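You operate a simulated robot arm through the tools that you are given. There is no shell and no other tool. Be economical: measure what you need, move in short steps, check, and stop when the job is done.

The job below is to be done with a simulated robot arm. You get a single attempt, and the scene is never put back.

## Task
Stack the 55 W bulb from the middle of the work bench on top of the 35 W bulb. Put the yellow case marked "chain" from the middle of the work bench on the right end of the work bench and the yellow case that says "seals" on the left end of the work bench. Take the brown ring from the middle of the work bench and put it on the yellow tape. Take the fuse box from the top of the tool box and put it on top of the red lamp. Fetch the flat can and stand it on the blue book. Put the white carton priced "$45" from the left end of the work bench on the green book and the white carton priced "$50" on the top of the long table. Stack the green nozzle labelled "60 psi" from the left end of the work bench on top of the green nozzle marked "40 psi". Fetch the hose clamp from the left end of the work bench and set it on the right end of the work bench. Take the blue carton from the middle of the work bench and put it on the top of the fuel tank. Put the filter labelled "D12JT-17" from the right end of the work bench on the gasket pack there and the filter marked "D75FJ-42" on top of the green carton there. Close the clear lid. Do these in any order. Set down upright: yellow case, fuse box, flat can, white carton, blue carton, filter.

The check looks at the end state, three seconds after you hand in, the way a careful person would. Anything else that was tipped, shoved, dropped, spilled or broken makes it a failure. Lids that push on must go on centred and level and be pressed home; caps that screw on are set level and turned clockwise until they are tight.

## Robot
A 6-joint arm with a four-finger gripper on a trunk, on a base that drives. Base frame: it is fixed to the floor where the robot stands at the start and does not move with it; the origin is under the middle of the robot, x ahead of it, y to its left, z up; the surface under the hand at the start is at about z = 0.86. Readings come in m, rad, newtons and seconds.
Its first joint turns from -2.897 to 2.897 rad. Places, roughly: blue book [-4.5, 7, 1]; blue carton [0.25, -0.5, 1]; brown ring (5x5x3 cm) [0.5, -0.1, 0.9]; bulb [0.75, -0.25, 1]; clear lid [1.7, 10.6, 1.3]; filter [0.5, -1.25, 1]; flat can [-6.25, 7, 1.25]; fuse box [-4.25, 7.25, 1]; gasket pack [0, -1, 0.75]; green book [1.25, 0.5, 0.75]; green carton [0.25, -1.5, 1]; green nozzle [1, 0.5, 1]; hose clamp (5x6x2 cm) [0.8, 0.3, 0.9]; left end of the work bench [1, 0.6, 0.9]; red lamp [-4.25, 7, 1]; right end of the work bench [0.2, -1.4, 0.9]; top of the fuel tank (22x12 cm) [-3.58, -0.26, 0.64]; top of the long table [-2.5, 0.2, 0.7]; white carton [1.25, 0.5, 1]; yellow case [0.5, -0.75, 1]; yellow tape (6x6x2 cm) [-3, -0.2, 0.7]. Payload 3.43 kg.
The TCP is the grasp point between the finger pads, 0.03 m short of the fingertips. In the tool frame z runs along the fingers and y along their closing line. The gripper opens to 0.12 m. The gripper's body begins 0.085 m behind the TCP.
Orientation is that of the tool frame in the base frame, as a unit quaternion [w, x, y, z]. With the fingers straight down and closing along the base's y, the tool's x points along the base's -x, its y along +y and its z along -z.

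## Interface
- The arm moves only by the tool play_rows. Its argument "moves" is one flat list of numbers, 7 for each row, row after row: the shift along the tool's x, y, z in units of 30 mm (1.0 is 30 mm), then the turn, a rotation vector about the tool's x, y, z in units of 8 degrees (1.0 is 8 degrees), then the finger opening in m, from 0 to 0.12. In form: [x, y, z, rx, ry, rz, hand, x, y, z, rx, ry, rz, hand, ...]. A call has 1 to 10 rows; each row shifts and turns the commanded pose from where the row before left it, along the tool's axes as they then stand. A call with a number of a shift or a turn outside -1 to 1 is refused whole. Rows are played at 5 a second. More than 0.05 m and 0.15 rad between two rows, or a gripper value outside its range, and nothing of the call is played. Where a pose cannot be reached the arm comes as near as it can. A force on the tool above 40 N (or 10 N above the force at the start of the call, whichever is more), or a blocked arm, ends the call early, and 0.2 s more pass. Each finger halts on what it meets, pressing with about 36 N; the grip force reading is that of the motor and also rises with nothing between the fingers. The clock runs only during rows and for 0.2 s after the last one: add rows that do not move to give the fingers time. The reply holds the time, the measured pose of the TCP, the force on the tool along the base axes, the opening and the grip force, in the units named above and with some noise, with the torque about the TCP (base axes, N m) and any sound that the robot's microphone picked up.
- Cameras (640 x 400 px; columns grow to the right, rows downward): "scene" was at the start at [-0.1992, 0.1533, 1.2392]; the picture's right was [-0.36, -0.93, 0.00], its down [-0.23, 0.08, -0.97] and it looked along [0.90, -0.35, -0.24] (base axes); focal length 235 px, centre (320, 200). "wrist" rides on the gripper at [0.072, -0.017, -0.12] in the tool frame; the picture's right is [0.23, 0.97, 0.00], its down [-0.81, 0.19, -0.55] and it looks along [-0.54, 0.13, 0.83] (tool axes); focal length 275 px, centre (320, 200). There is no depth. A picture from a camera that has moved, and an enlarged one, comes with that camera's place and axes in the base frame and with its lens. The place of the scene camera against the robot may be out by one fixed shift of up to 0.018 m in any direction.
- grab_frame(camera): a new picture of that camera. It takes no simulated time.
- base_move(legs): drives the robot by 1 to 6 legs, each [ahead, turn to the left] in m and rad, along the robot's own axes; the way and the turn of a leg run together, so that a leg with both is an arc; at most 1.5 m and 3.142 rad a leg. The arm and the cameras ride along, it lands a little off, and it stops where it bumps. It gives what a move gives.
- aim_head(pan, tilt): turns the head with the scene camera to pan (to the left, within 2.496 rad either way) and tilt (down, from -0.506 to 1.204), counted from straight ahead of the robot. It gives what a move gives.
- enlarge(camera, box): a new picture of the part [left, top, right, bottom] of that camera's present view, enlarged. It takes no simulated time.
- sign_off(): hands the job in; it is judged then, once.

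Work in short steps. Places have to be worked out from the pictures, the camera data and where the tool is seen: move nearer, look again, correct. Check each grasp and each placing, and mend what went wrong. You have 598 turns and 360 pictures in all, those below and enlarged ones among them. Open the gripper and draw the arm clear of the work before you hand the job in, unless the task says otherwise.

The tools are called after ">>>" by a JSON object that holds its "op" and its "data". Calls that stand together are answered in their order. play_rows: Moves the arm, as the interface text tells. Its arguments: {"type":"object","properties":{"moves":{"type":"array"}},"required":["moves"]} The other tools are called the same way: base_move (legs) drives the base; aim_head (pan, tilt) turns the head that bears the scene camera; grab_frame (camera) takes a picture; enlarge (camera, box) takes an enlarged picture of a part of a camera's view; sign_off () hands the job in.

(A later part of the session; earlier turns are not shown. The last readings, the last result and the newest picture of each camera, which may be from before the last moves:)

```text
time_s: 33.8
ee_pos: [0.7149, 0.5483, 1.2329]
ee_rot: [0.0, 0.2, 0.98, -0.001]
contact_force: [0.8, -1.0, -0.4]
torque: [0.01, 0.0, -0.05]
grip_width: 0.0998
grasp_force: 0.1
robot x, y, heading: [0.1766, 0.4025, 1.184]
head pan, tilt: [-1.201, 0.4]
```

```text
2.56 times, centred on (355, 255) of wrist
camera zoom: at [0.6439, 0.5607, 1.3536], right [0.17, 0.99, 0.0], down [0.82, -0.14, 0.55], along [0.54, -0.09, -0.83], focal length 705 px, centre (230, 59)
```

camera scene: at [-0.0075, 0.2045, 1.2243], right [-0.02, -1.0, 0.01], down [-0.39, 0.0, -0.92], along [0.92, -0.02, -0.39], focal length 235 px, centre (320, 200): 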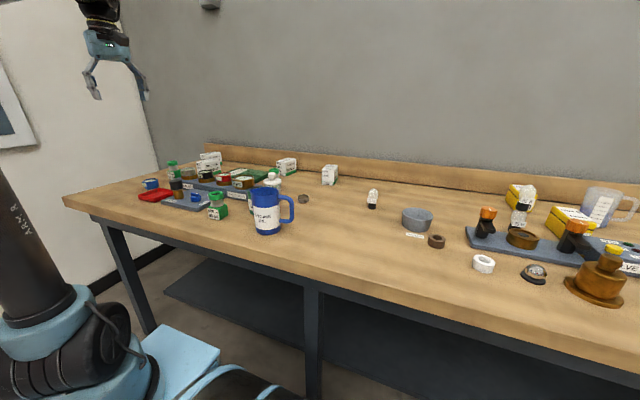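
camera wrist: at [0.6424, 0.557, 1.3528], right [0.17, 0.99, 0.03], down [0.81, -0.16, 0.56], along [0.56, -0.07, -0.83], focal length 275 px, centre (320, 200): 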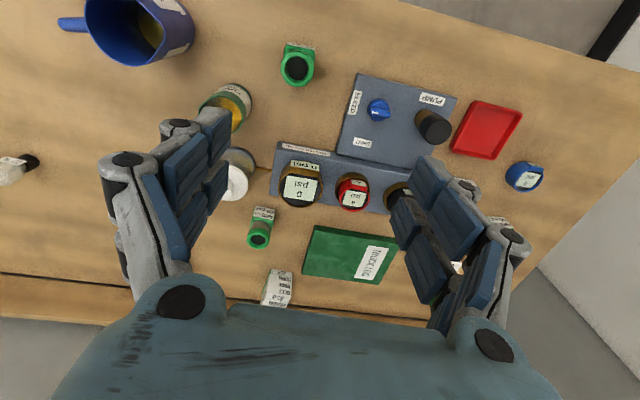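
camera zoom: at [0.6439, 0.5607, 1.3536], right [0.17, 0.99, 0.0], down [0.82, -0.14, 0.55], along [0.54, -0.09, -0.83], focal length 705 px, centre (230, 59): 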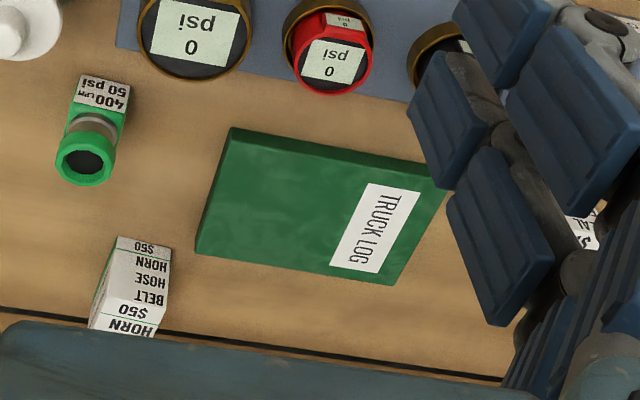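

The $45 carton (LAMP PUMP) is at the back left and the $50 one (BELT HOSE HORN) near the back at about (1.21, 0.37). Everything at the left end is reachable from u≈-0.95 slightly nearer the bench, so I drive there with a small sideways shift.

>>> {"op": "base_move", "data": {"legs": [[0, -0.12], [0.51, 0], [0, 0.11]]}}

>>> {"op": "aim_head", "data": {"pan": -1.57, "tilt": 0.45}}

>>> {"op": "grab_frame", "data": {"camera": "scene"}}

>>> {"op": "grab_frame", "data": {"camera": "wrist"}}

```text
time_s: 38.0
ee_pos: [0.9615, 0.9913, 1.2322]
ee_rot: [-0.001, 0.199, 0.98, 0.0]
contact_force: [0.0, -0.7, 0.5]
torque: [-0.01, 0.02, 0.01]
grip_width: 0.0998
grasp_force: 0.1
robot x, y, heading: [0.4277, 0.8529, 1.179]
head pan, tilt: [-1.201, 0.4]
```

```text
time_s: 38.9
ee_pos: [0.9556, 0.9789, 1.2378]
ee_rot: [0.001, 0.2, 0.98, 0.005]
contact_force: [-0.4, 0.6, 0.3]
torque: [0.0, 0.01, 0.01]
grip_width: 0.0998
grasp_force: 0.1
robot x, y, heading: [0.4236, 0.8519, 1.179]
head pan, tilt: [-1.571, 0.45]
```

```text
319 pictures are left
camera scene: at [0.231, 0.6164, 1.22], right [-0.38, -0.92, 0.01], down [-0.41, 0.15, -0.9], along [0.83, -0.35, -0.44], focal length 235 px, centre (320, 200)
```

scene: 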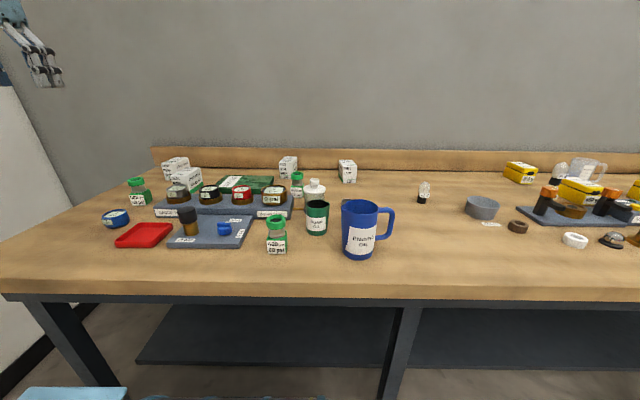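

```text
318 pictures are left
camera wrist: at [0.8837, 0.99, 1.3574], right [0.17, 0.99, 0.01], down [0.82, -0.15, 0.56], along [0.55, -0.09, -0.83], focal length 275 px, centre (320, 200)
```

wrist: 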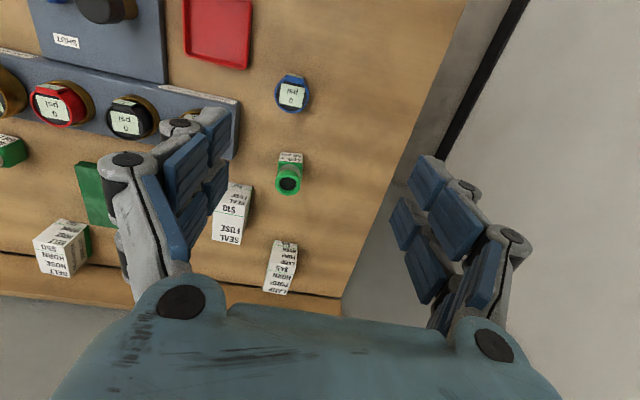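

Robot at u=-0.95, v=0.06. I take the 60 psi nozzle first (≈(0.71, 0.55)); moving the hand over it.

>>> {"op": "play_rows", "data": {"moves": [0.105, -0.963, 0, 0, 0, 0, 0.1, 0.105, -0.963, 0, 0, 0, 0, 0.1, 0.105, -0.963, 0, 0, 0, 0, 0.1, 0.105, -0.963, 0, 0, 0, 0, 0.1, 0.105, -0.963, 0, 0, 0, 0, 0.1, 0.105, -0.963, 0, 0, 0, 0, 0.1, 0.105, -0.963, 0, 0, 0, 0, 0.1, 0.105, -0.963, 0, 0, 0, 0, 0.1, 0.105, -0.963, 0, 0, 0, 0, 0.1]}}

>>> {"op": "play_rows", "data": {"moves": [0.105, -0.963, 0.54, 0, 0, 0, 0.1, 0.105, -0.963, 0.54, 0, 0, 0, 0.1, 0.105, -0.963, 0.54, 0, 0, 0, 0.1, 0.105, -0.963, 0.54, 0, 0, 0, 0.1, 0.105, -0.963, 0.54, 0, 0, 0, 0.1, 0.105, -0.963, 0.54, 0, 0, 0, 0.1, 0.105, -0.963, 0.54, 0, 0, 0, 0.1, 0, 0, 0, 0, 0, 0, 0.1]}}

>>> {"op": "grab_frame", "data": {"camera": "wrist"}}

>>> {"op": "enlarge", "data": {"camera": "scene", "box": [100, 145, 360, 265]}}

```text
time_s: 40.9
ee_pos: [0.8289, 0.7512, 1.2348]
ee_rot: [0.001, 0.199, 0.98, 0.004]
contact_force: [0.4, 1.2, -0.5]
torque: [-0.01, 0.02, -0.01]
grip_width: 0.1
grasp_force: 0.1
robot x, y, heading: [0.4255, 0.8503, 1.18]
head pan, tilt: [-1.571, 0.45]
```

```text
time_s: 42.6
ee_pos: [0.7294, 0.5727, 1.1183]
ee_rot: [0.001, 0.2, 0.98, 0.005]
contact_force: [-0.2, 0.2, 0.3]
torque: [0.01, 0.01, 0.01]
grip_width: 0.0999
grasp_force: 0.1
robot x, y, heading: [0.4258, 0.8486, 1.178]
head pan, tilt: [-1.571, 0.45]
```

```text
317 pictures are left
camera wrist: at [0.6582, 0.5853, 1.2387], right [0.17, 0.99, 0.01], down [0.82, -0.15, 0.56], along [0.55, -0.09, -0.83], focal length 275 px, centre (320, 200)
```

wrist: 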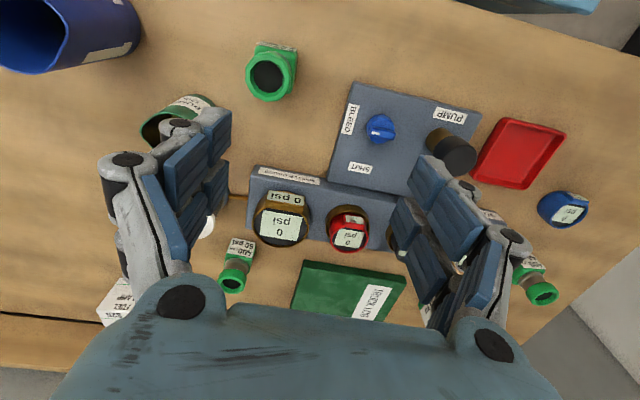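

```text
2.46 times, centred on (230, 205) of scene
camera zoom: at [0.231, 0.6162, 1.22], right [-0.38, -0.92, 0.01], down [-0.41, 0.15, -0.9], along [0.83, -0.35, -0.44], focal length 578 px, centre (542, 188)
```

zoom: 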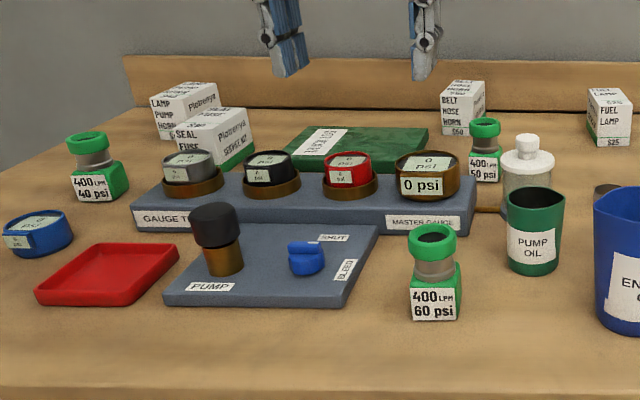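

60 psi nozzle is at about (0.70, 0.525). I centre over it and descend to z≈1.0 for a check.

>>> {"op": "play_rows", "data": {"moves": [0.13, -0.94, 0, 0.073, 0, 0, 0.09, 0.13, -0.94, 0, 0, 0, 0, 0.09, 0, 0, 0.98, 0, 0, 0, 0.09, 0, 0, 0.98, 0, 0, 0, 0.09, 0, 0, 0.98, 0, 0, 0, 0.09, 0, 0, 0.98, 0, 0, 0, 0.09, 0, 0, 0, 0, 0, 0, 0.09]}}

>>> {"op": "grab_frame", "data": {"camera": "wrist"}}

```text
time_s: 44.2
ee_pos: [0.7012, 0.5254, 1.0011]
ee_rot: [-0.001, 0.2, 0.98, 0.0]
contact_force: [-0.2, 0.8, 0.3]
torque: [0.02, 0.01, 0.0]
grip_width: 0.0903
grasp_force: 0.0
robot x, y, heading: [0.4264, 0.8542, 1.178]
head pan, tilt: [-1.571, 0.45]
```

```text
315 pictures are left
camera wrist: at [0.6296, 0.5379, 1.122], right [0.17, 0.99, 0.0], down [0.82, -0.14, 0.55], along [0.55, -0.09, -0.83], focal length 275 px, centre (320, 200)
```

wrist: 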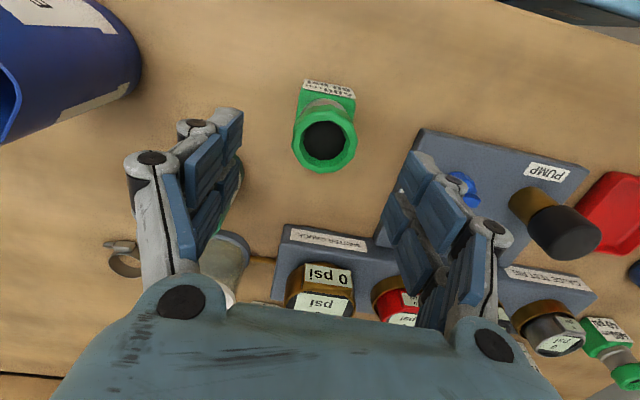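

Centred to within 4 mm; small correction, descend to z≈0.897 and close.

>>> {"op": "play_rows", "data": {"moves": [0.05, 0.14, 0.87, 0, 0, 0, 0.09, 0, 0, 0.87, 0, 0, 0, 0.09, 0, 0, 0.87, 0, 0, 0, 0.09, 0, 0, 0.87, 0, 0, 0, 0.09, 0, 0, 0, 0, 0, 0, 0.03, 0, 0, 0, 0, 0, 0, 0.03, 0, 0, 0, 0, 0, 0, 0.03]}}

>>> {"op": "grab_frame", "data": {"camera": "wrist"}}

```text
time_s: 45.9
ee_pos: [0.6996, 0.5299, 0.8971]
ee_rot: [0.0, 0.2, 0.98, 0.0]
contact_force: [0.3, -0.5, 1.1]
torque: [-0.11, 0.04, 0.0]
grip_width: 0.0456
grasp_force: 35.8
robot x, y, heading: [0.4254, 0.8509, 1.184]
head pan, tilt: [-1.571, 0.45]
```

```text
314 pictures are left
camera wrist: at [0.6286, 0.5422, 1.0177], right [0.17, 0.99, 0.0], down [0.82, -0.14, 0.55], along [0.55, -0.09, -0.83], focal length 275 px, centre (320, 200)
```

wrist: 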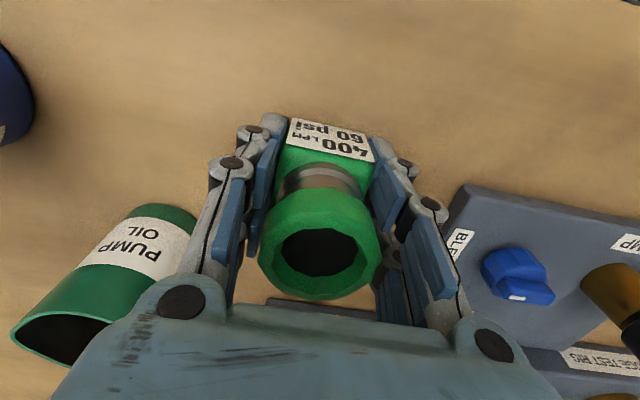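

Held (46 mm). I lift and carry it toward the 40 psi nozzle at about (1.11, 0.89).

>>> {"op": "play_rows", "data": {"moves": [0, 0, -1, 0, 0, 0, 0.03, 0, 0, -1, 0, 0, 0, 0.03, 0, 0, -1, 0, 0, 0, 0.03, 0, 0, -1, 0, 0, 0, 0.03, 0, 0, -1, 0, 0, 0, 0.03, 0, 0, -1, 0, 0, 0, 0.03, 0, 0, -1, 0, 0, 0, 0.03, 0, 0, -1, 0, 0, 0, 0.03]}}

>>> {"op": "play_rows", "data": {"moves": [-0.467, 0.97, 0, 0, 0, 0, 0.03, -0.467, 0.97, 0, 0, 0, 0, 0.03, -0.467, 0.97, 0, 0, 0, 0, 0.03, -0.467, 0.97, 0, 0, 0, 0, 0.03, -0.467, 0.97, 0, 0, 0, 0, 0.03, -0.467, 0.97, 0, 0, 0, 0, 0.03, -0.467, 0.97, 0, 0, 0, 0, 0.03, -0.467, 0.97, 0, 0, 0, 0, 0.03, -0.467, 0.97, 0, 0, 0, 0, 0.03]}}

>>> {"op": "play_rows", "data": {"moves": [-0.467, 0.97, 0, 0, 0, 0, 0.03, -0.467, 0.97, 0, 0, 0, 0, 0.03, -0.467, 0.97, 0, 0, 0, 0, 0.03, -0.467, 0.97, 0, 0, 0, 0, 0.03, -0.467, 0.97, 0, 0, 0, 0, 0.03, -0.467, 0.97, 0, 0, 0, 0, 0.03, -0.467, 0.97, 0, 0, 0, 0, 0.03, -0.467, 0.97, 0, 0, 0, 0, 0.03, 0, 0, 0, 0, 0, 0, 0.03]}}

>>> {"op": "grab_frame", "data": {"camera": "wrist"}}

```text
time_s: 47.6
ee_pos: [0.7014, 0.5284, 1.1368]
ee_rot: [0.0, 0.199, 0.98, 0.0]
contact_force: [0.9, -0.1, -2.6]
torque: [0.0, -0.04, 0.0]
grip_width: 0.0455
grasp_force: 35.9
robot x, y, heading: [0.429, 0.8502, 1.177]
head pan, tilt: [-1.571, 0.45]
```

```text
time_s: 49.6
ee_pos: [0.9179, 0.7222, 1.1348]
ee_rot: [0.0, 0.199, 0.98, -0.001]
contact_force: [0.6, -0.4, -2.2]
torque: [0.05, 0.01, 0.0]
grip_width: 0.0455
grasp_force: 35.9
robot x, y, heading: [0.4258, 0.8512, 1.178]
head pan, tilt: [-1.571, 0.45]
```

```text
time_s: 51.6
ee_pos: [1.1139, 0.8941, 1.1344]
ee_rot: [0.0, 0.2, 0.98, 0.0]
contact_force: [0.4, 0.5, -3.2]
torque: [0.0, -0.04, -0.01]
grip_width: 0.0455
grasp_force: 36.6
robot x, y, heading: [0.4263, 0.8516, 1.177]
head pan, tilt: [-1.571, 0.45]
```

```text
313 pictures are left
camera wrist: at [1.0428, 0.9061, 1.2559], right [0.17, 0.99, 0.0], down [0.82, -0.14, 0.55], along [0.55, -0.09, -0.83], focal length 275 px, centre (320, 200)
```

wrist: 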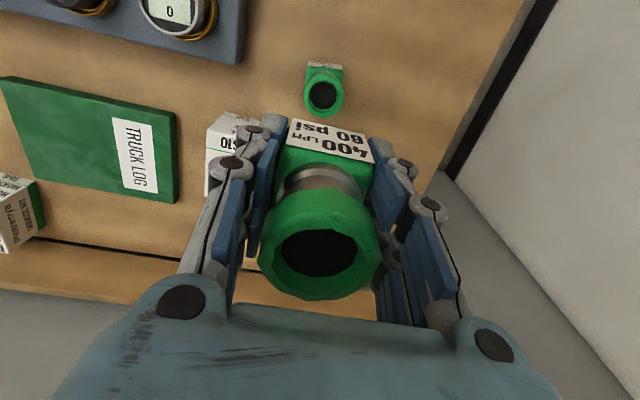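

The 40 psi ring is centred at about (1.116, 0.898). I shift 5 mm, descend to z≈1.01, and check from the side.

>>> {"op": "play_rows", "data": {"moves": [-0.02, 0.155, 0, 0, 0, 0, 0.03, 0, 0, 0.83, 0, 0, 0, 0.03, 0, 0, 0.83, 0, 0, 0, 0.03, 0, 0, 0.83, 0, 0, 0, 0.03, 0, 0, 0.83, 0, 0, 0, 0.03, 0, 0, 0.83, 0, 0, 0, 0.03, 0, 0, 0, 0, 0, 0, 0.03]}}

>>> {"op": "enlarge", "data": {"camera": "scene", "box": [110, 140, 170, 215]}}

>>> {"op": "enlarge", "data": {"camera": "wrist", "box": [250, 70, 400, 160]}}

```text
time_s: 53.2
ee_pos: [1.1145, 0.8932, 1.0136]
ee_rot: [0.0, 0.2, 0.98, 0.0]
contact_force: [-0.3, 0.3, -2.5]
torque: [0.0, -0.02, 0.01]
grip_width: 0.0457
grasp_force: 35.6
robot x, y, heading: [0.4279, 0.8463, 1.178]
head pan, tilt: [-1.571, 0.45]
```

```text
5.33 times, centred on (140, 178) of scene
camera zoom: at [0.2311, 0.6163, 1.22], right [-0.38, -0.92, 0.01], down [-0.41, 0.15, -0.9], along [0.83, -0.35, -0.44], focal length 1251 px, centre (1280, 320)
```

zoom: 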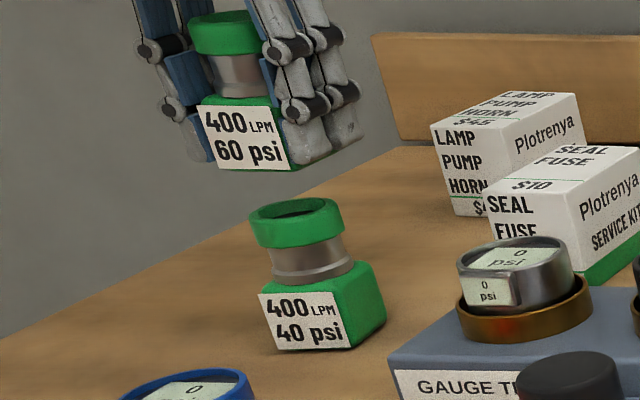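

```text
4.27 times, centred on (325, 115) of wrist
camera zoom: at [1.0444, 0.9066, 1.1335], right [0.17, 0.99, 0.0], down [0.82, -0.14, 0.55], along [0.55, -0.09, -0.83], focal length 1174 px, centre (299, 563)
```

zoom: 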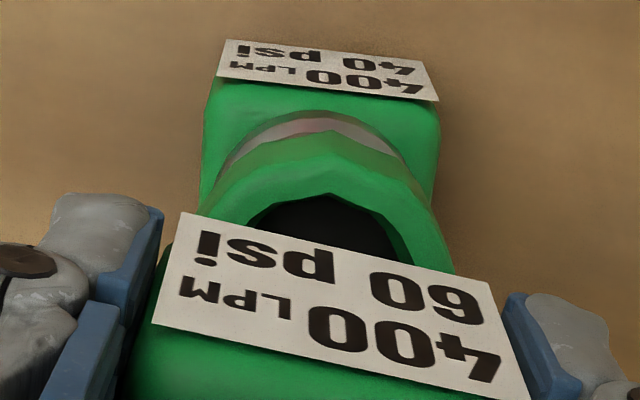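

Alignment is good to about 1–2 mm. I lower with small steps until contact (expected near z≈0.985).

>>> {"op": "play_rows", "data": {"moves": [0, 0, 0.35, 0, 0, 0, 0.03, 0, 0, 0.3, 0, 0, 0, 0.03, 0, 0, 0.07, 0, 0, 0, 0.03, 0, 0, 0.07, 0, 0, 0, 0.03, 0, 0, 0.05, 0, 0, 0, 0.03, 0, 0, 0, 0, 0, 0, 0.03]}}

>>> {"op": "enlarge", "data": {"camera": "scene", "box": [110, 140, 170, 215]}}

```text
time_s: 54.6
ee_pos: [1.1164, 0.895, 0.9877]
ee_rot: [-0.001, 0.201, 0.98, 0.0]
contact_force: [-0.7, -0.3, -2.8]
torque: [0.01, 0.03, -0.01]
grip_width: 0.0455
grasp_force: 36.4
robot x, y, heading: [0.4253, 0.8529, 1.18]
head pan, tilt: [-1.571, 0.45]
```

```text
5.33 times, centred on (140, 178) of scene
camera zoom: at [0.2311, 0.6163, 1.22], right [-0.38, -0.92, 0.01], down [-0.41, 0.15, -0.9], along [0.83, -0.35, -0.44], focal length 1251 px, centre (1280, 320)
```

zoom: 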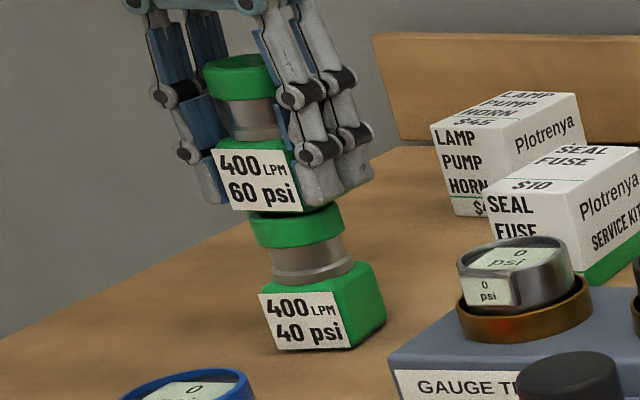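

Nearly touching and well aligned. A few more 1 mm steps until the force shows contact.

>>> {"op": "play_rows", "data": {"moves": [0, 0, 0.05, 0, 0, 0, 0.03, 0, 0, 0.05, 0, 0, 0, 0.03, 0, 0, 0, 0, 0, 0, 0.03]}}

>>> {"op": "play_rows", "data": {"moves": [0, 0, 0.05, 0, 0, 0, 0.03, 0, 0, 0.05, 0, 0, 0, 0.03, 0, 0, 0, 0, 0, 0, 0.03]}}

```text
time_s: 55.5
ee_pos: [1.1159, 0.8945, 0.984]
ee_rot: [0.001, 0.201, 0.98, 0.0]
contact_force: [6.0, -1.9, 27.9]
torque: [-0.04, -0.18, 0.0]
grip_width: 0.0457
grasp_force: 35.9
robot x, y, heading: [0.4253, 0.8486, 1.175]
head pan, tilt: [-1.571, 0.45]
```

```text
time_s: 56.2
ee_pos: [1.1158, 0.8939, 0.9797]
ee_rot: [0.001, 0.2, 0.98, 0.0]
contact_force: [-4.1, -4.3, 28.3]
torque: [-0.17, 0.16, 0.01]
grip_width: 0.0458
grasp_force: 35.9
robot x, y, heading: [0.4287, 0.8534, 1.178]
head pan, tilt: [-1.571, 0.45]
```

Contact made. I relieve the press by 2 mm and open.

>>> {"op": "play_rows", "data": {"moves": [0, 0, -0.08, 0, 0, 0, 0.03, 0, 0, 0, 0, 0, 0, 0.05, 0, 0, 0, 0, 0, 0, 0.065, 0, 0, 0, 0, 0, 0, 0.08, 0, 0, 0, 0, 0, 0, 0.08]}}

>>> {"op": "enlarge", "data": {"camera": "scene", "box": [110, 140, 170, 215]}}

```text
time_s: 57.5
ee_pos: [1.116, 0.8951, 0.9833]
ee_rot: [0.0, 0.2, 0.98, 0.0]
contact_force: [-0.5, -0.4, 0.0]
torque: [-0.01, 0.0, 0.01]
grip_width: 0.0803
grasp_force: 0.0
robot x, y, heading: [0.4289, 0.8493, 1.18]
head pan, tilt: [-1.571, 0.45]
```

```text
5.33 times, centred on (140, 178) of scene
camera zoom: at [0.231, 0.6163, 1.22], right [-0.38, -0.92, 0.01], down [-0.41, 0.15, -0.9], along [0.83, -0.35, -0.44], focal length 1251 px, centre (1280, 320)
```

zoom: 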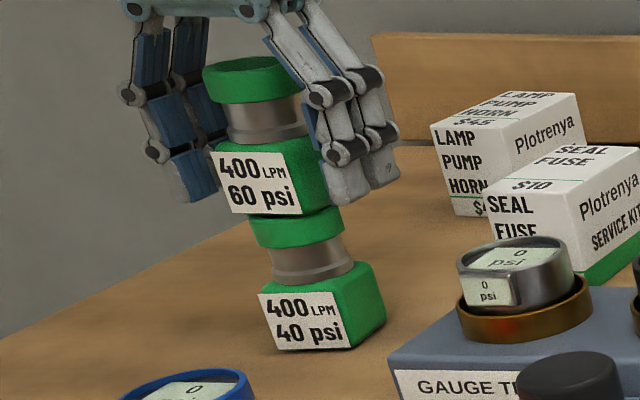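

Nozzles stacked. I rise and look for the $45 carton.

>>> {"op": "play_rows", "data": {"moves": [0, 0, -1, 0, 0, 0, 0.08, 0, 0, -1, 0, 0, 0, 0.08, 0, 0, -1, 0, 0, 0, 0.08, 0, 0, -1, 0, 0, 0, 0.08, 0, 0, -1, 0, 0, 0, 0.08, 0, 0, -1, 0, 0, 0, 0.1, -0.7, -0.5, 0, 0, 0, 0, 0.12, -0.7, -0.5, 0, 0, 0, 0, 0.12]}}

>>> {"op": "grab_frame", "data": {"camera": "wrist"}}

```text
time_s: 59.2
ee_pos: [1.1444, 0.8519, 1.165]
ee_rot: [0.001, 0.199, 0.98, -0.001]
contact_force: [-0.3, 0.1, -0.3]
torque: [0.02, -0.01, -0.03]
grip_width: 0.1201
grasp_force: 0.0
robot x, y, heading: [0.4254, 0.8525, 1.177]
head pan, tilt: [-1.571, 0.45]
```

```text
308 pictures are left
camera wrist: at [1.0714, 0.8656, 1.2847], right [0.17, 0.99, 0.0], down [0.82, -0.14, 0.55], along [0.55, -0.09, -0.83], focal length 275 px, centre (320, 200)
```

wrist: 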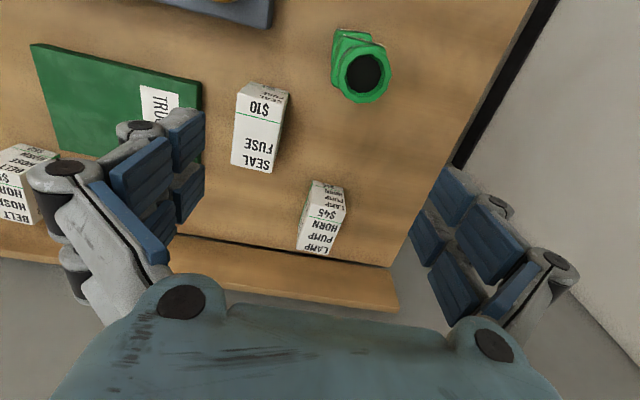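

>>> {"op": "enlarge", "data": {"camera": "wrist", "box": [220, 70, 380, 270]}}

```text
2.00 times, centred on (300, 170) of wrist
camera zoom: at [1.0714, 0.8656, 1.2847], right [0.17, 0.99, 0.0], down [0.82, -0.14, 0.55], along [0.55, -0.09, -0.83], focal length 551 px, centre (360, 260)
```

zoom: 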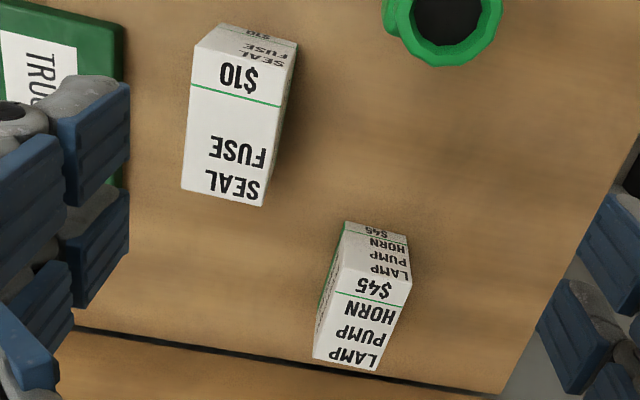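

$45 carton: about 58×98×71 mm, centre (1.366, 0.816), yaw ≈ -0.41. I move over it.

>>> {"op": "play_rows", "data": {"moves": [-0.908, 0.225, 0, 0, 0, 0, 0.1, -0.908, 0.225, 0, 0, 0, 0, 0.1, -0.908, 0.225, 0, 0, 0, 0, 0.1, -0.908, 0.225, 0, 0, 0, 0, 0.1, -0.908, 0.225, 0, 0, 0, 0, 0.1, -0.908, 0.225, 0, 0, 0, 0, 0.1, -0.908, 0.225, 0.8, 0, 0, 0, 0.1, -0.908, 0.225, 0.8, 0, 0, 0, 0.1, 0, 0, 0.8, 0, 0, 0, 0.1, 0, 0, 0.8, 0, 0, 0, 0.1]}}

>>> {"op": "grab_frame", "data": {"camera": "wrist"}}

```text
time_s: 61.5
ee_pos: [1.3499, 0.8198, 1.0717]
ee_rot: [0.0, 0.2, 0.98, 0.0]
contact_force: [0.1, -0.3, 0.8]
torque: [-0.03, -0.01, -0.04]
grip_width: 0.0998
grasp_force: 0.1
out of reach, approached as far as the arm can: row 7, 8
robot x, y, heading: [0.4286, 0.8496, 1.178]
head pan, tilt: [-1.571, 0.45]
```

```text
306 pictures are left
camera wrist: at [1.2773, 0.8326, 1.1922], right [0.17, 0.99, 0.0], down [0.82, -0.14, 0.55], along [0.55, -0.09, -0.83], focal length 275 px, centre (320, 200)
```

wrist: 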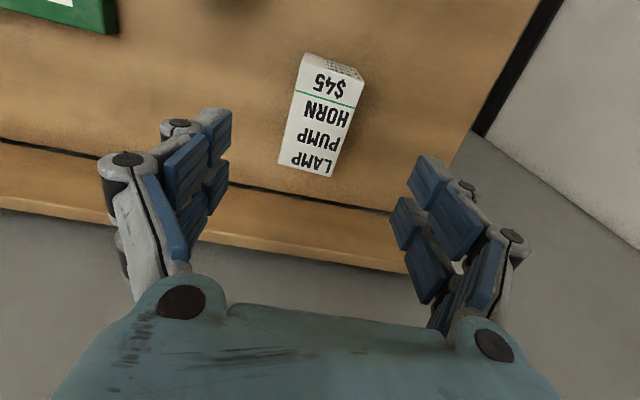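

I correct 7 mm outward and a small yaw, then descend to z≈0.905 and grip.

>>> {"op": "play_rows", "data": {"moves": [0, 0.03, 0.93, 0, 0, 0.25, 0.1, 0, 0, 0.93, 0, 0, 0, 0.1, -0.12, 0, 0.93, 0, 0, 0, 0.1, -0.12, 0, 0.93, 0, 0, 0, 0.1, 0, 0, 0.93, 0, 0, 0, 0.1, 0, 0, 0.93, 0, 0, 0, 0.1, 0, 0, 0, 0, 0, 0, 0.04, 0, 0, 0, 0, 0, 0, 0.04, 0, 0, 0, 0, 0, 0, 0.04]}}

>>> {"op": "grab_frame", "data": {"camera": "wrist"}}

```text
time_s: 62.6
ee_pos: [1.3356, 0.8736, 1.0306]
ee_rot: [-0.099, 0.178, 0.979, 0.016]
contact_force: [-0.5, -5.1, -1.1]
torque: [0.44, 0.03, -0.11]
grip_width: 0.0995
grasp_force: 0.0
out of reach, approached as far as the arm can: row 4, 5
robot x, y, heading: [0.4767, 0.836, 1.149]
head pan, tilt: [-1.571, 0.45]
stopped in row 5: the arm was blocked; the commanded pose is now the measured one
```

```text
305 pictures are left
camera wrist: at [1.288, 0.8757, 1.1635], right [0.13, 0.99, 0.04], down [0.92, -0.14, 0.38], along [0.38, -0.01, -0.92], focal length 275 px, centre (320, 200)
```

wrist: 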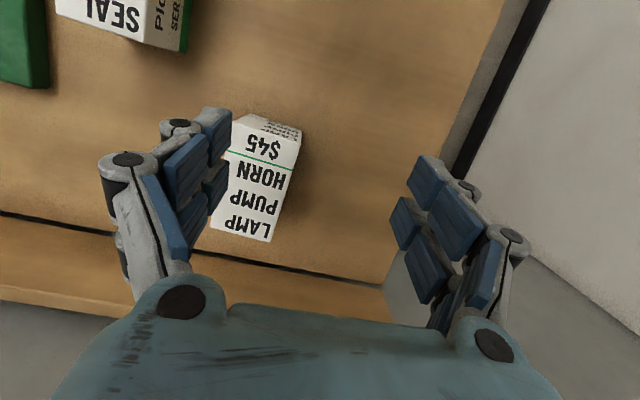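

The arm was blocked and the base shifted about 5 cm. I look around before doing anything else.

>>> {"op": "aim_head", "data": {"pan": -1.3, "tilt": 0.3}}

>>> {"op": "grab_frame", "data": {"camera": "scene"}}

```text
time_s: 63.4
ee_pos: [1.4282, 0.822, 0.9553]
ee_rot: [-0.079, 0.208, 0.975, 0.012]
contact_force: [-0.8, 0.2, 2.1]
torque: [-0.03, -0.07, -0.01]
grip_width: 0.1019
grasp_force: 0.2
robot x, y, heading: [0.4743, 0.8587, 1.227]
head pan, tilt: [-1.3, 0.3]
```

```text
304 pictures are left
camera scene: at [0.2668, 0.6106, 1.2251], right [-0.08, -1.0, -0.01], down [-0.27, 0.03, -0.96], along [0.96, -0.07, -0.28], focal length 235 px, centre (320, 200)
```

scene: 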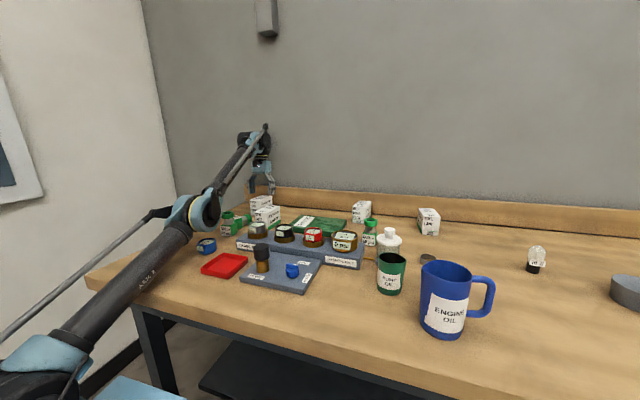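

The elbow is low over the left end near the nozzle stack. I zoom in to see the damage.

>>> {"op": "enlarge", "data": {"camera": "scene", "box": [170, 120, 310, 250]}}

>>> {"op": "grab_frame", "data": {"camera": "wrist"}}

```text
3.08 times, centred on (240, 185) of scene
camera zoom: at [0.2668, 0.6106, 1.2251], right [-0.08, -1.0, -0.01], down [-0.27, 0.03, -0.96], along [0.96, -0.07, -0.28], focal length 722 px, centre (566, 246)
```

zoom: 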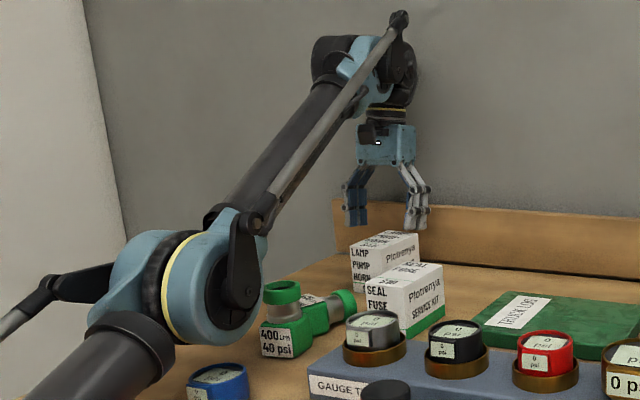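

```text
302 pictures are left
camera wrist: at [1.376, 0.8286, 1.0857], right [0.19, 0.98, 0.03], down [0.89, -0.18, 0.41], along [0.41, -0.05, -0.91], focal length 275 px, centre (320, 200)
```

wrist: 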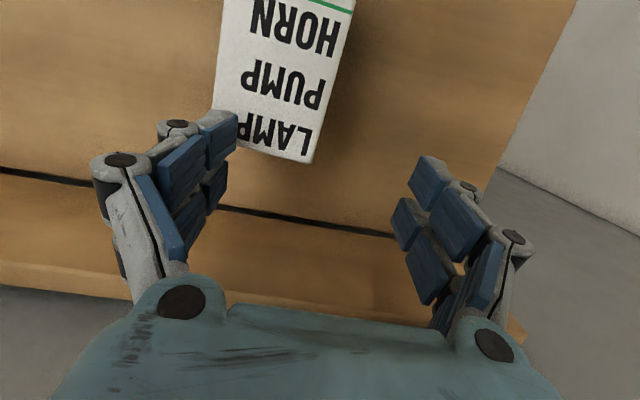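

The elbow knocked the 60 psi nozzle off; it lies between the 40 psi nozzle and the gauge jig. I'll fetch the cartons first and restack later. Now I raise and retract the hand slowly so the elbow lifts back.

>>> {"op": "play_rows", "data": {"moves": [0.35, 0, -0.9, 0, 0, 0, 0.12, 0.35, 0, -0.9, 0, 0, 0, 0.12, 0.35, 0, -0.9, 0, 0, 0, 0.12, 0.35, 0, -0.9, 0, 0, 0, 0.12, 0.8, 0, -0.6, 0, 0, 0, 0.12, 0.8, 0, -0.6, 0, 0, 0, 0.12, 0.8, 0, -0.6, 0, 0, 0, 0.12, 0.8, 0, -0.6, 0, 0, 0, 0.12]}}

>>> {"op": "grab_frame", "data": {"camera": "scene"}}

>>> {"op": "grab_frame", "data": {"camera": "wrist"}}

```text
time_s: 63.7
ee_pos: [1.4108, 0.8188, 0.9878]
ee_rot: [-0.081, 0.214, 0.973, 0.012]
contact_force: [-39.4, 20.1, 68.2]
torque: [-2.27, -4.54, 0.09]
grip_width: 0.1189
grasp_force: 0.1
robot x, y, heading: [0.4787, 0.8651, 1.24]
head pan, tilt: [-1.3, 0.3]
stopped in row 1: the arm was blocked; the commanded pose is now the measured one
```

```text
301 pictures are left
camera scene: at [0.2741, 0.614, 1.2263], right [-0.06, -1.0, -0.01], down [-0.27, 0.03, -0.96], along [0.96, -0.06, -0.28], focal length 235 px, centre (320, 200)
```

scene: 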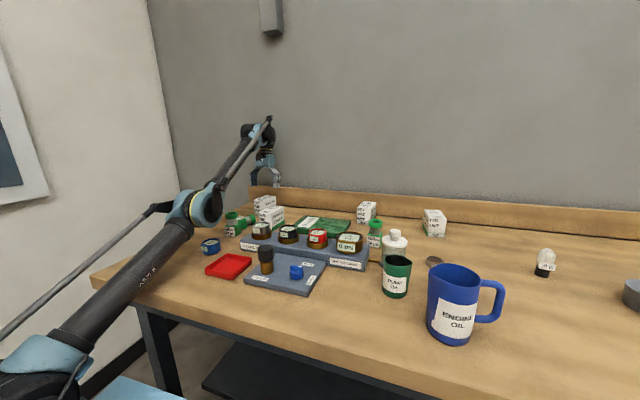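

```text
300 pictures are left
camera wrist: at [1.3586, 0.8262, 1.119], right [0.2, 0.98, 0.03], down [0.89, -0.2, 0.41], along [0.41, -0.06, -0.91], focal length 275 px, centre (320, 200)
```

wrist: 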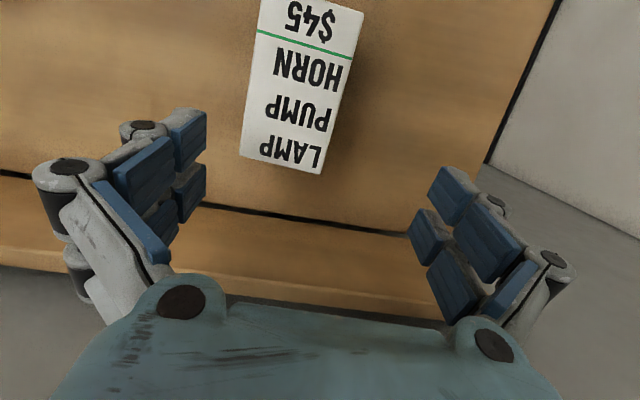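

The hand did move as asked but a force stopped the call (probably the upper arm resting on something). I continue with smaller retract-and-raise steps.

>>> {"op": "play_rows", "data": {"moves": [0.2, 0, -0.3, 0, 0, 0, 0.12, 0.2, 0, -0.3, 0, 0, 0, 0.12, 0.2, 0, -0.3, 0, 0, 0, 0.12, 0.2, 0, -0.3, 0, 0, 0, 0.12]}}

```text
time_s: 64.7
ee_pos: [1.4293, 0.8421, 0.9852]
ee_rot: [-0.088, 0.207, 0.974, 0.005]
contact_force: [-0.1, -0.2, -1.1]
torque: [0.0, 0.01, 0.0]
grip_width: 0.12
grasp_force: 0.0
robot x, y, heading: [0.4748, 0.8552, 1.229]
head pan, tilt: [-1.3, 0.3]
```

>>> {"op": "play_rows", "data": {"moves": [0.35, 0, -0.5, 0, 0, 0, 0.12, 0.35, 0, -0.5, 0, 0, 0, 0.12, 0.35, 0, -0.5, 0, 0, 0, 0.12, 0.35, 0, -0.5, 0, 0, 0, 0.12, 0.35, 0, -0.5, 0, 0, 0, 0.12, 0.35, 0, -0.5, 0, 0, 0, 0.12]}}

>>> {"op": "enlarge", "data": {"camera": "scene", "box": [100, 100, 340, 320]}}

```text
time_s: 66.1
ee_pos: [1.3836, 0.8662, 1.0774]
ee_rot: [-0.088, 0.207, 0.974, 0.003]
contact_force: [8.0, -1.3, -8.3]
torque: [0.15, 0.82, -0.01]
grip_width: 0.1199
grasp_force: 0.1
out of reach, approached as far as the arm can: row 3, 6
robot x, y, heading: [0.4729, 0.8591, 1.228]
head pan, tilt: [-1.3, 0.3]
```

```text
1.82 times, centred on (220, 210) of scene
camera zoom: at [0.3002, 0.6376, 1.2339], right [-0.07, -1.0, 0.01], down [-0.3, 0.01, -0.95], along [0.95, -0.07, -0.3], focal length 427 px, centre (502, 182)
```

zoom: 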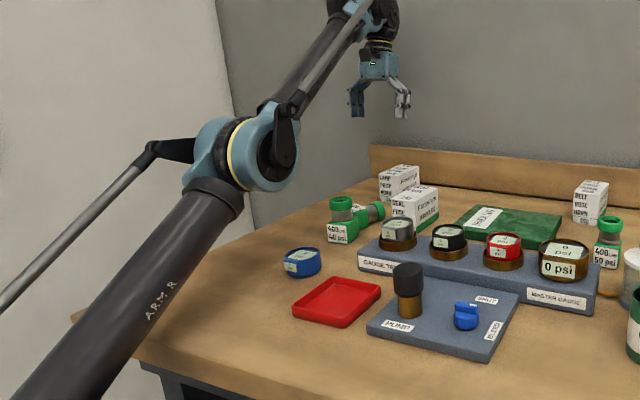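

It is rising free. I keep retracting toward the robot and up.

>>> {"op": "play_rows", "data": {"moves": [0.8, 0, -0.4, 0, 0, 0, 0.12, 0.8, 0, -0.4, 0, 0, 0, 0.12, 0.8, 0, -0.4, 0, 0, 0, 0.12, 0.8, 0, -0.4, 0, 0, 0, 0.12, 0.8, 0, -0.4, 0, 0, 0, 0.12, 0.8, 0, -0.3, 0, 0, 0, 0.12, 0.8, 0, -0.2, 0, 0, 0, 0.12]}}

>>> {"op": "grab_frame", "data": {"camera": "scene"}}

>>> {"op": "grab_frame", "data": {"camera": "wrist"}}

```text
time_s: 67.7
ee_pos: [1.2421, 0.9302, 1.1827]
ee_rot: [-0.088, 0.207, 0.974, 0.003]
contact_force: [0.5, -0.5, -0.9]
torque: [0.02, 0.06, 0.01]
grip_width: 0.1203
grasp_force: 0.1
robot x, y, heading: [0.4734, 0.8562, 1.228]
head pan, tilt: [-1.3, 0.3]
```

```text
298 pictures are left
camera scene: at [0.2985, 0.6378, 1.2336], right [-0.07, -1.0, 0.01], down [-0.3, 0.01, -0.95], along [0.95, -0.07, -0.3], focal length 235 px, centre (320, 200)
```

scene: 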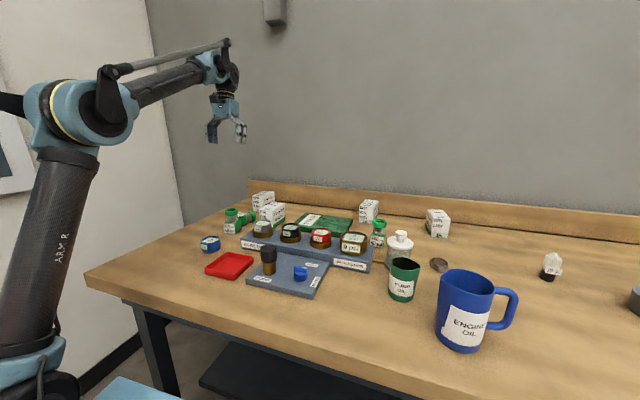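

```text
297 pictures are left
camera wrist: at [1.1913, 0.9385, 1.3144], right [0.19, 0.98, 0.01], down [0.9, -0.18, 0.4], along [0.39, -0.06, -0.92], focal length 275 px, centre (320, 200)
```

wrist: 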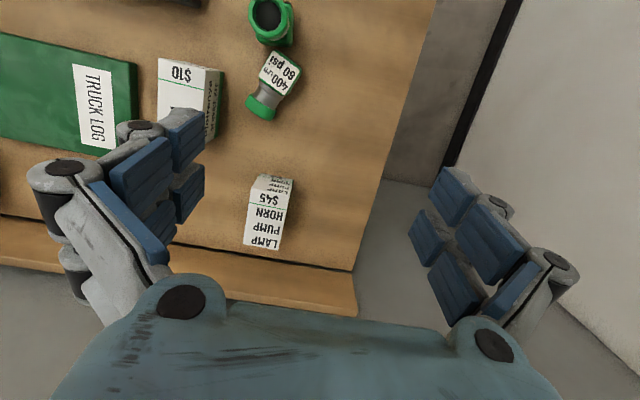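

Free now, nothing else disturbed. The robot is 4.5 cm nearer the bench, so the carton needs less extension. I level the tool and re-measure.

>>> {"op": "play_rows", "data": {"moves": [0, 0, 0, 0, -0.63, 0, 0.11, 0, 0, 0, 0, -0.63, 0, 0.11, 0, 0, 0, 0, 0, 0, 0.11]}}

>>> {"op": "grab_frame", "data": {"camera": "wrist"}}

>>> {"op": "enlarge", "data": {"camera": "scene", "box": [190, 180, 300, 255]}}

```text
time_s: 68.5
ee_pos: [1.2404, 0.9306, 1.1839]
ee_rot: [-0.002, 0.207, 0.978, -0.014]
contact_force: [-0.3, -0.2, 0.6]
torque: [0.01, 0.03, -0.02]
grip_width: 0.1097
grasp_force: 0.2
robot x, y, heading: [0.4735, 0.8582, 1.228]
head pan, tilt: [-1.3, 0.3]
```

```text
296 pictures are left
camera wrist: at [1.1705, 0.9474, 1.3047], right [0.18, 0.98, -0.03], down [0.82, -0.14, 0.55], along [0.54, -0.12, -0.84], focal length 275 px, centre (320, 200)
```

wrist: 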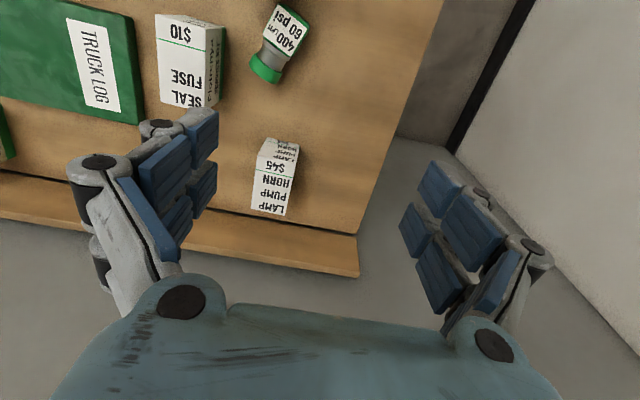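

```text
5.33 times, centred on (245, 218) of scene
camera zoom: at [0.2982, 0.6379, 1.2336], right [-0.07, -1.0, 0.01], down [-0.3, 0.01, -0.95], along [0.95, -0.07, -0.3], focal length 1251 px, centre (720, 107)
```

zoom: 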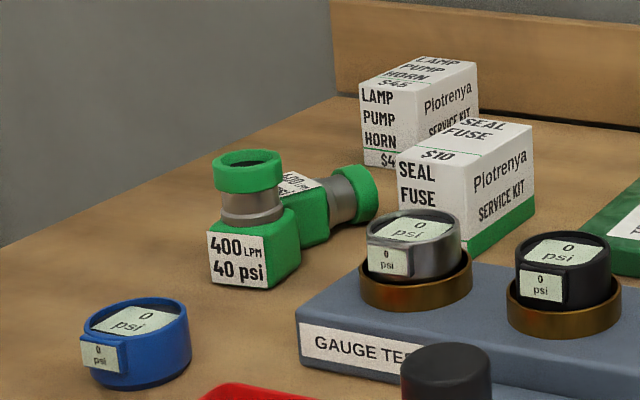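

I remove the residual tilt and approach the carton by descending before extending, stopping at z≈1.03.

>>> {"op": "play_rows", "data": {"moves": [0, 0, 0, -0.2, 0, 0, 0.1, -0.4, -0.3, 1, 0, 0, 0, 0.1, -0.4, -0.3, 1, 0, 0, 0, 0.1, -0.4, -0.3, 1, 0, 0, 0, 0.1, -0.65, -0.14, 0.35, 0, 0, 0, 0.1, -0.65, -0.14, 0.35, 0, 0, 0, 0.1, -0.65, -0.14, 0.35, 0, 0, 0, 0.1, -0.65, -0.14, 0.35, 0, 0, 0, 0.1, -0.65, -0.14, 0.35, 0, 0, 0, 0.1, -0.65, -0.14, 0.35, 0, 0, 0, 0.1]}}

>>> {"op": "grab_frame", "data": {"camera": "wrist"}}

>>> {"op": "grab_frame", "data": {"camera": "scene"}}

```text
time_s: 70.7
ee_pos: [1.3592, 0.8209, 1.0325]
ee_rot: [0.001, 0.207, 0.978, 0.0]
contact_force: [0.0, 0.4, 0.1]
torque: [0.03, -0.03, 0.04]
grip_width: 0.0998
grasp_force: 0.0
robot x, y, heading: [0.4741, 0.8553, 1.224]
head pan, tilt: [-1.3, 0.3]
```

```text
294 pictures are left
camera wrist: at [1.2879, 0.8354, 1.1525], right [0.18, 0.98, 0.0], down [0.82, -0.15, 0.55], along [0.54, -0.1, -0.83], focal length 275 px, centre (320, 200)
```

wrist: 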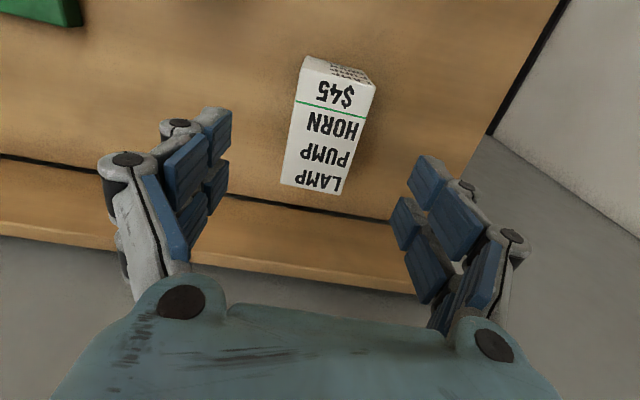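

```text
293 pictures are left
camera scene: at [0.2979, 0.6379, 1.2336], right [-0.07, -1.0, 0.01], down [-0.3, 0.01, -0.95], along [0.95, -0.07, -0.3], focal length 235 px, centre (320, 200)
```

scene: 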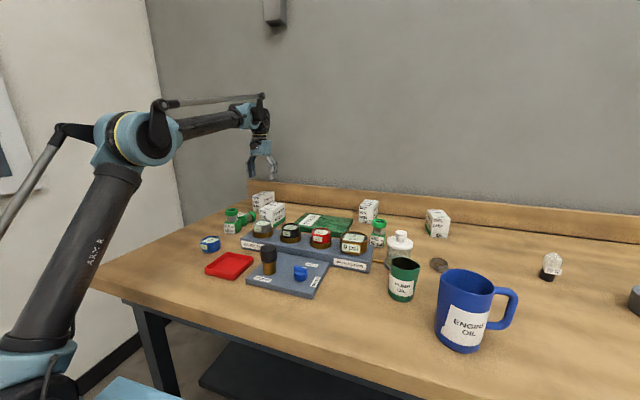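

Good, the elbow stays high. The carton is nearly centred; I shift 6 mm, descend to z≈0.903 and close.

>>> {"op": "play_rows", "data": {"moves": [-0.03, 0.21, 0.5, 0, 0, 0, 0.1, 0, 0, 0.75, 0, 0, 0, 0.1, 0, 0, 0.75, 0, 0, 0, 0.1, 0, 0, 0.75, 0, 0, 0, 0.1, 0, 0, 0.75, 0, 0, 0, 0.1, 0, 0, 0.75, 0, 0, 0, 0.1, 0, 0, 0, 0, 0, 0, 0.05, 0, 0, 0, 0, 0, 0, 0.05, 0, 0, 0, 0, 0, 0, 0.05]}}

>>> {"op": "grab_frame", "data": {"camera": "wrist"}}

>>> {"op": "grab_frame", "data": {"camera": "scene"}}

```text
time_s: 72.7
ee_pos: [1.3635, 0.8263, 0.9045]
ee_rot: [0.001, 0.208, 0.978, 0.0]
contact_force: [-2.3, -1.0, 1.4]
torque: [-0.14, 0.03, -0.07]
grip_width: 0.0577
grasp_force: 36.3
robot x, y, heading: [0.4744, 0.8581, 1.222]
head pan, tilt: [-1.3, 0.3]
```

```text
292 pictures are left
camera wrist: at [1.291, 0.8408, 1.0251], right [0.18, 0.98, 0.0], down [0.82, -0.15, 0.55], along [0.54, -0.1, -0.83], focal length 275 px, centre (320, 200)
```

wrist: 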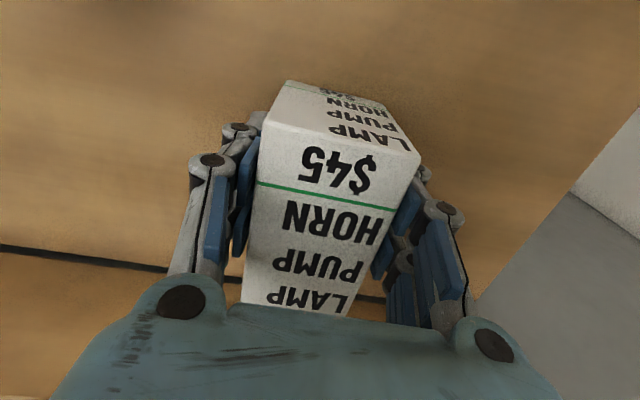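

```text
291 pictures are left
camera scene: at [0.2981, 0.6378, 1.2336], right [-0.07, -1.0, 0.01], down [-0.3, 0.01, -0.95], along [0.95, -0.07, -0.3], focal length 235 px, centre (320, 200)
```

scene: 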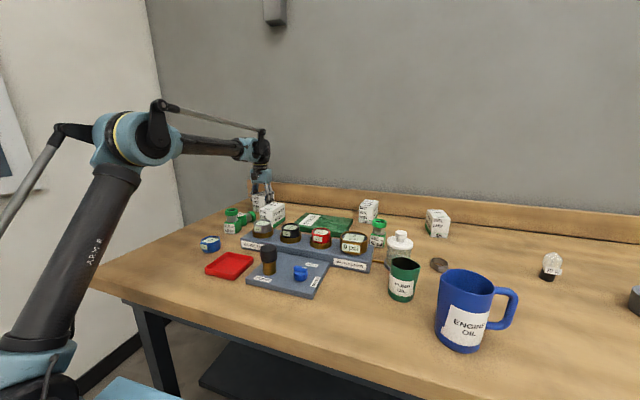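

Gripped (58 mm). I lift clear and carry it to the green book at about (1.14, 0.56).

>>> {"op": "play_rows", "data": {"moves": [0, 0, -0.6, 0, 0, 0, 0.05, 0, 0, -0.9, 0, 0, 0, 0.05, 0, 0, -0.9, 0, 0, 0, 0.05, 0, 0, -0.9, 0, 0, 0, 0.05, 0.2, 0, -0.9, 0, 0, 0, 0.05, 0.4, -0.9, -0.2, 0, 0, 0, 0.05, 0.4, -0.9, -0.2, 0, 0, 0, 0.05, 0.4, -0.9, -0.2, 0, 0, 0, 0.05, 0.4, -0.9, -0.2, 0, 0, 0, 0.05]}}

>>> {"op": "play_rows", "data": {"moves": [0.23, -0.95, 0, 0, 0, 0, 0.05, 0.23, -0.95, 0, 0, 0, 0, 0.05, 0.23, -0.95, 0, 0, 0, 0, 0.05, 0.23, -0.95, 0, 0, 0, 0, 0.05, 0.23, -0.95, 0, 0, 0, 0, 0.05, 0.23, -0.95, 0, 0, 0, 0, 0.05, 0.23, -0.95, 0, 0, 0, 0, 0.05, 0, -0.95, 0, 0, 0, 0, 0.05]}}

>>> {"op": "grab_frame", "data": {"camera": "wrist"}}

>>> {"op": "grab_frame", "data": {"camera": "scene"}}

```text
time_s: 74.7
ee_pos: [1.2712, 0.7491, 1.0543]
ee_rot: [0.001, 0.207, 0.978, 0.0]
contact_force: [-0.6, -0.3, -2.8]
torque: [0.0, 0.07, 0.01]
grip_width: 0.0578
grasp_force: 35.4
robot x, y, heading: [0.476, 0.8542, 1.229]
head pan, tilt: [-1.3, 0.3]
```

```text
time_s: 76.5
ee_pos: [1.1337, 0.5628, 1.0536]
ee_rot: [0.0, 0.207, 0.978, 0.001]
contact_force: [-0.3, 0.7, -3.0]
torque: [-0.04, 0.07, 0.01]
grip_width: 0.0575
grasp_force: 36.0
robot x, y, heading: [0.4726, 0.8554, 1.223]
head pan, tilt: [-1.3, 0.3]
```

```text
290 pictures are left
camera wrist: at [1.061, 0.5761, 1.1749], right [0.18, 0.98, 0.0], down [0.82, -0.15, 0.55], along [0.54, -0.1, -0.83], focal length 275 px, centre (320, 200)
```

wrist: 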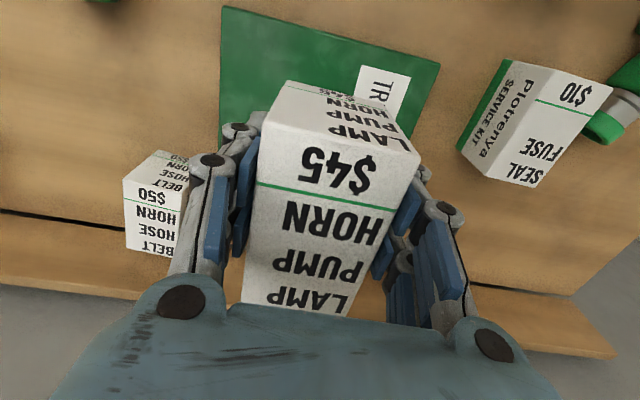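

```text
289 pictures are left
camera scene: at [0.2984, 0.638, 1.2336], right [-0.07, -1.0, 0.01], down [-0.3, 0.01, -0.95], along [0.95, -0.07, -0.3], focal length 235 px, centre (320, 200)
```

scene: 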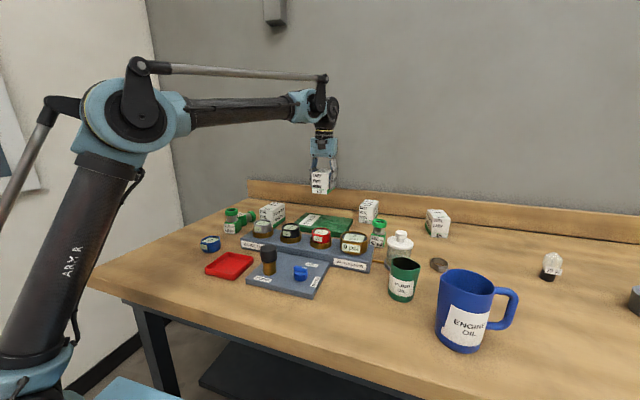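

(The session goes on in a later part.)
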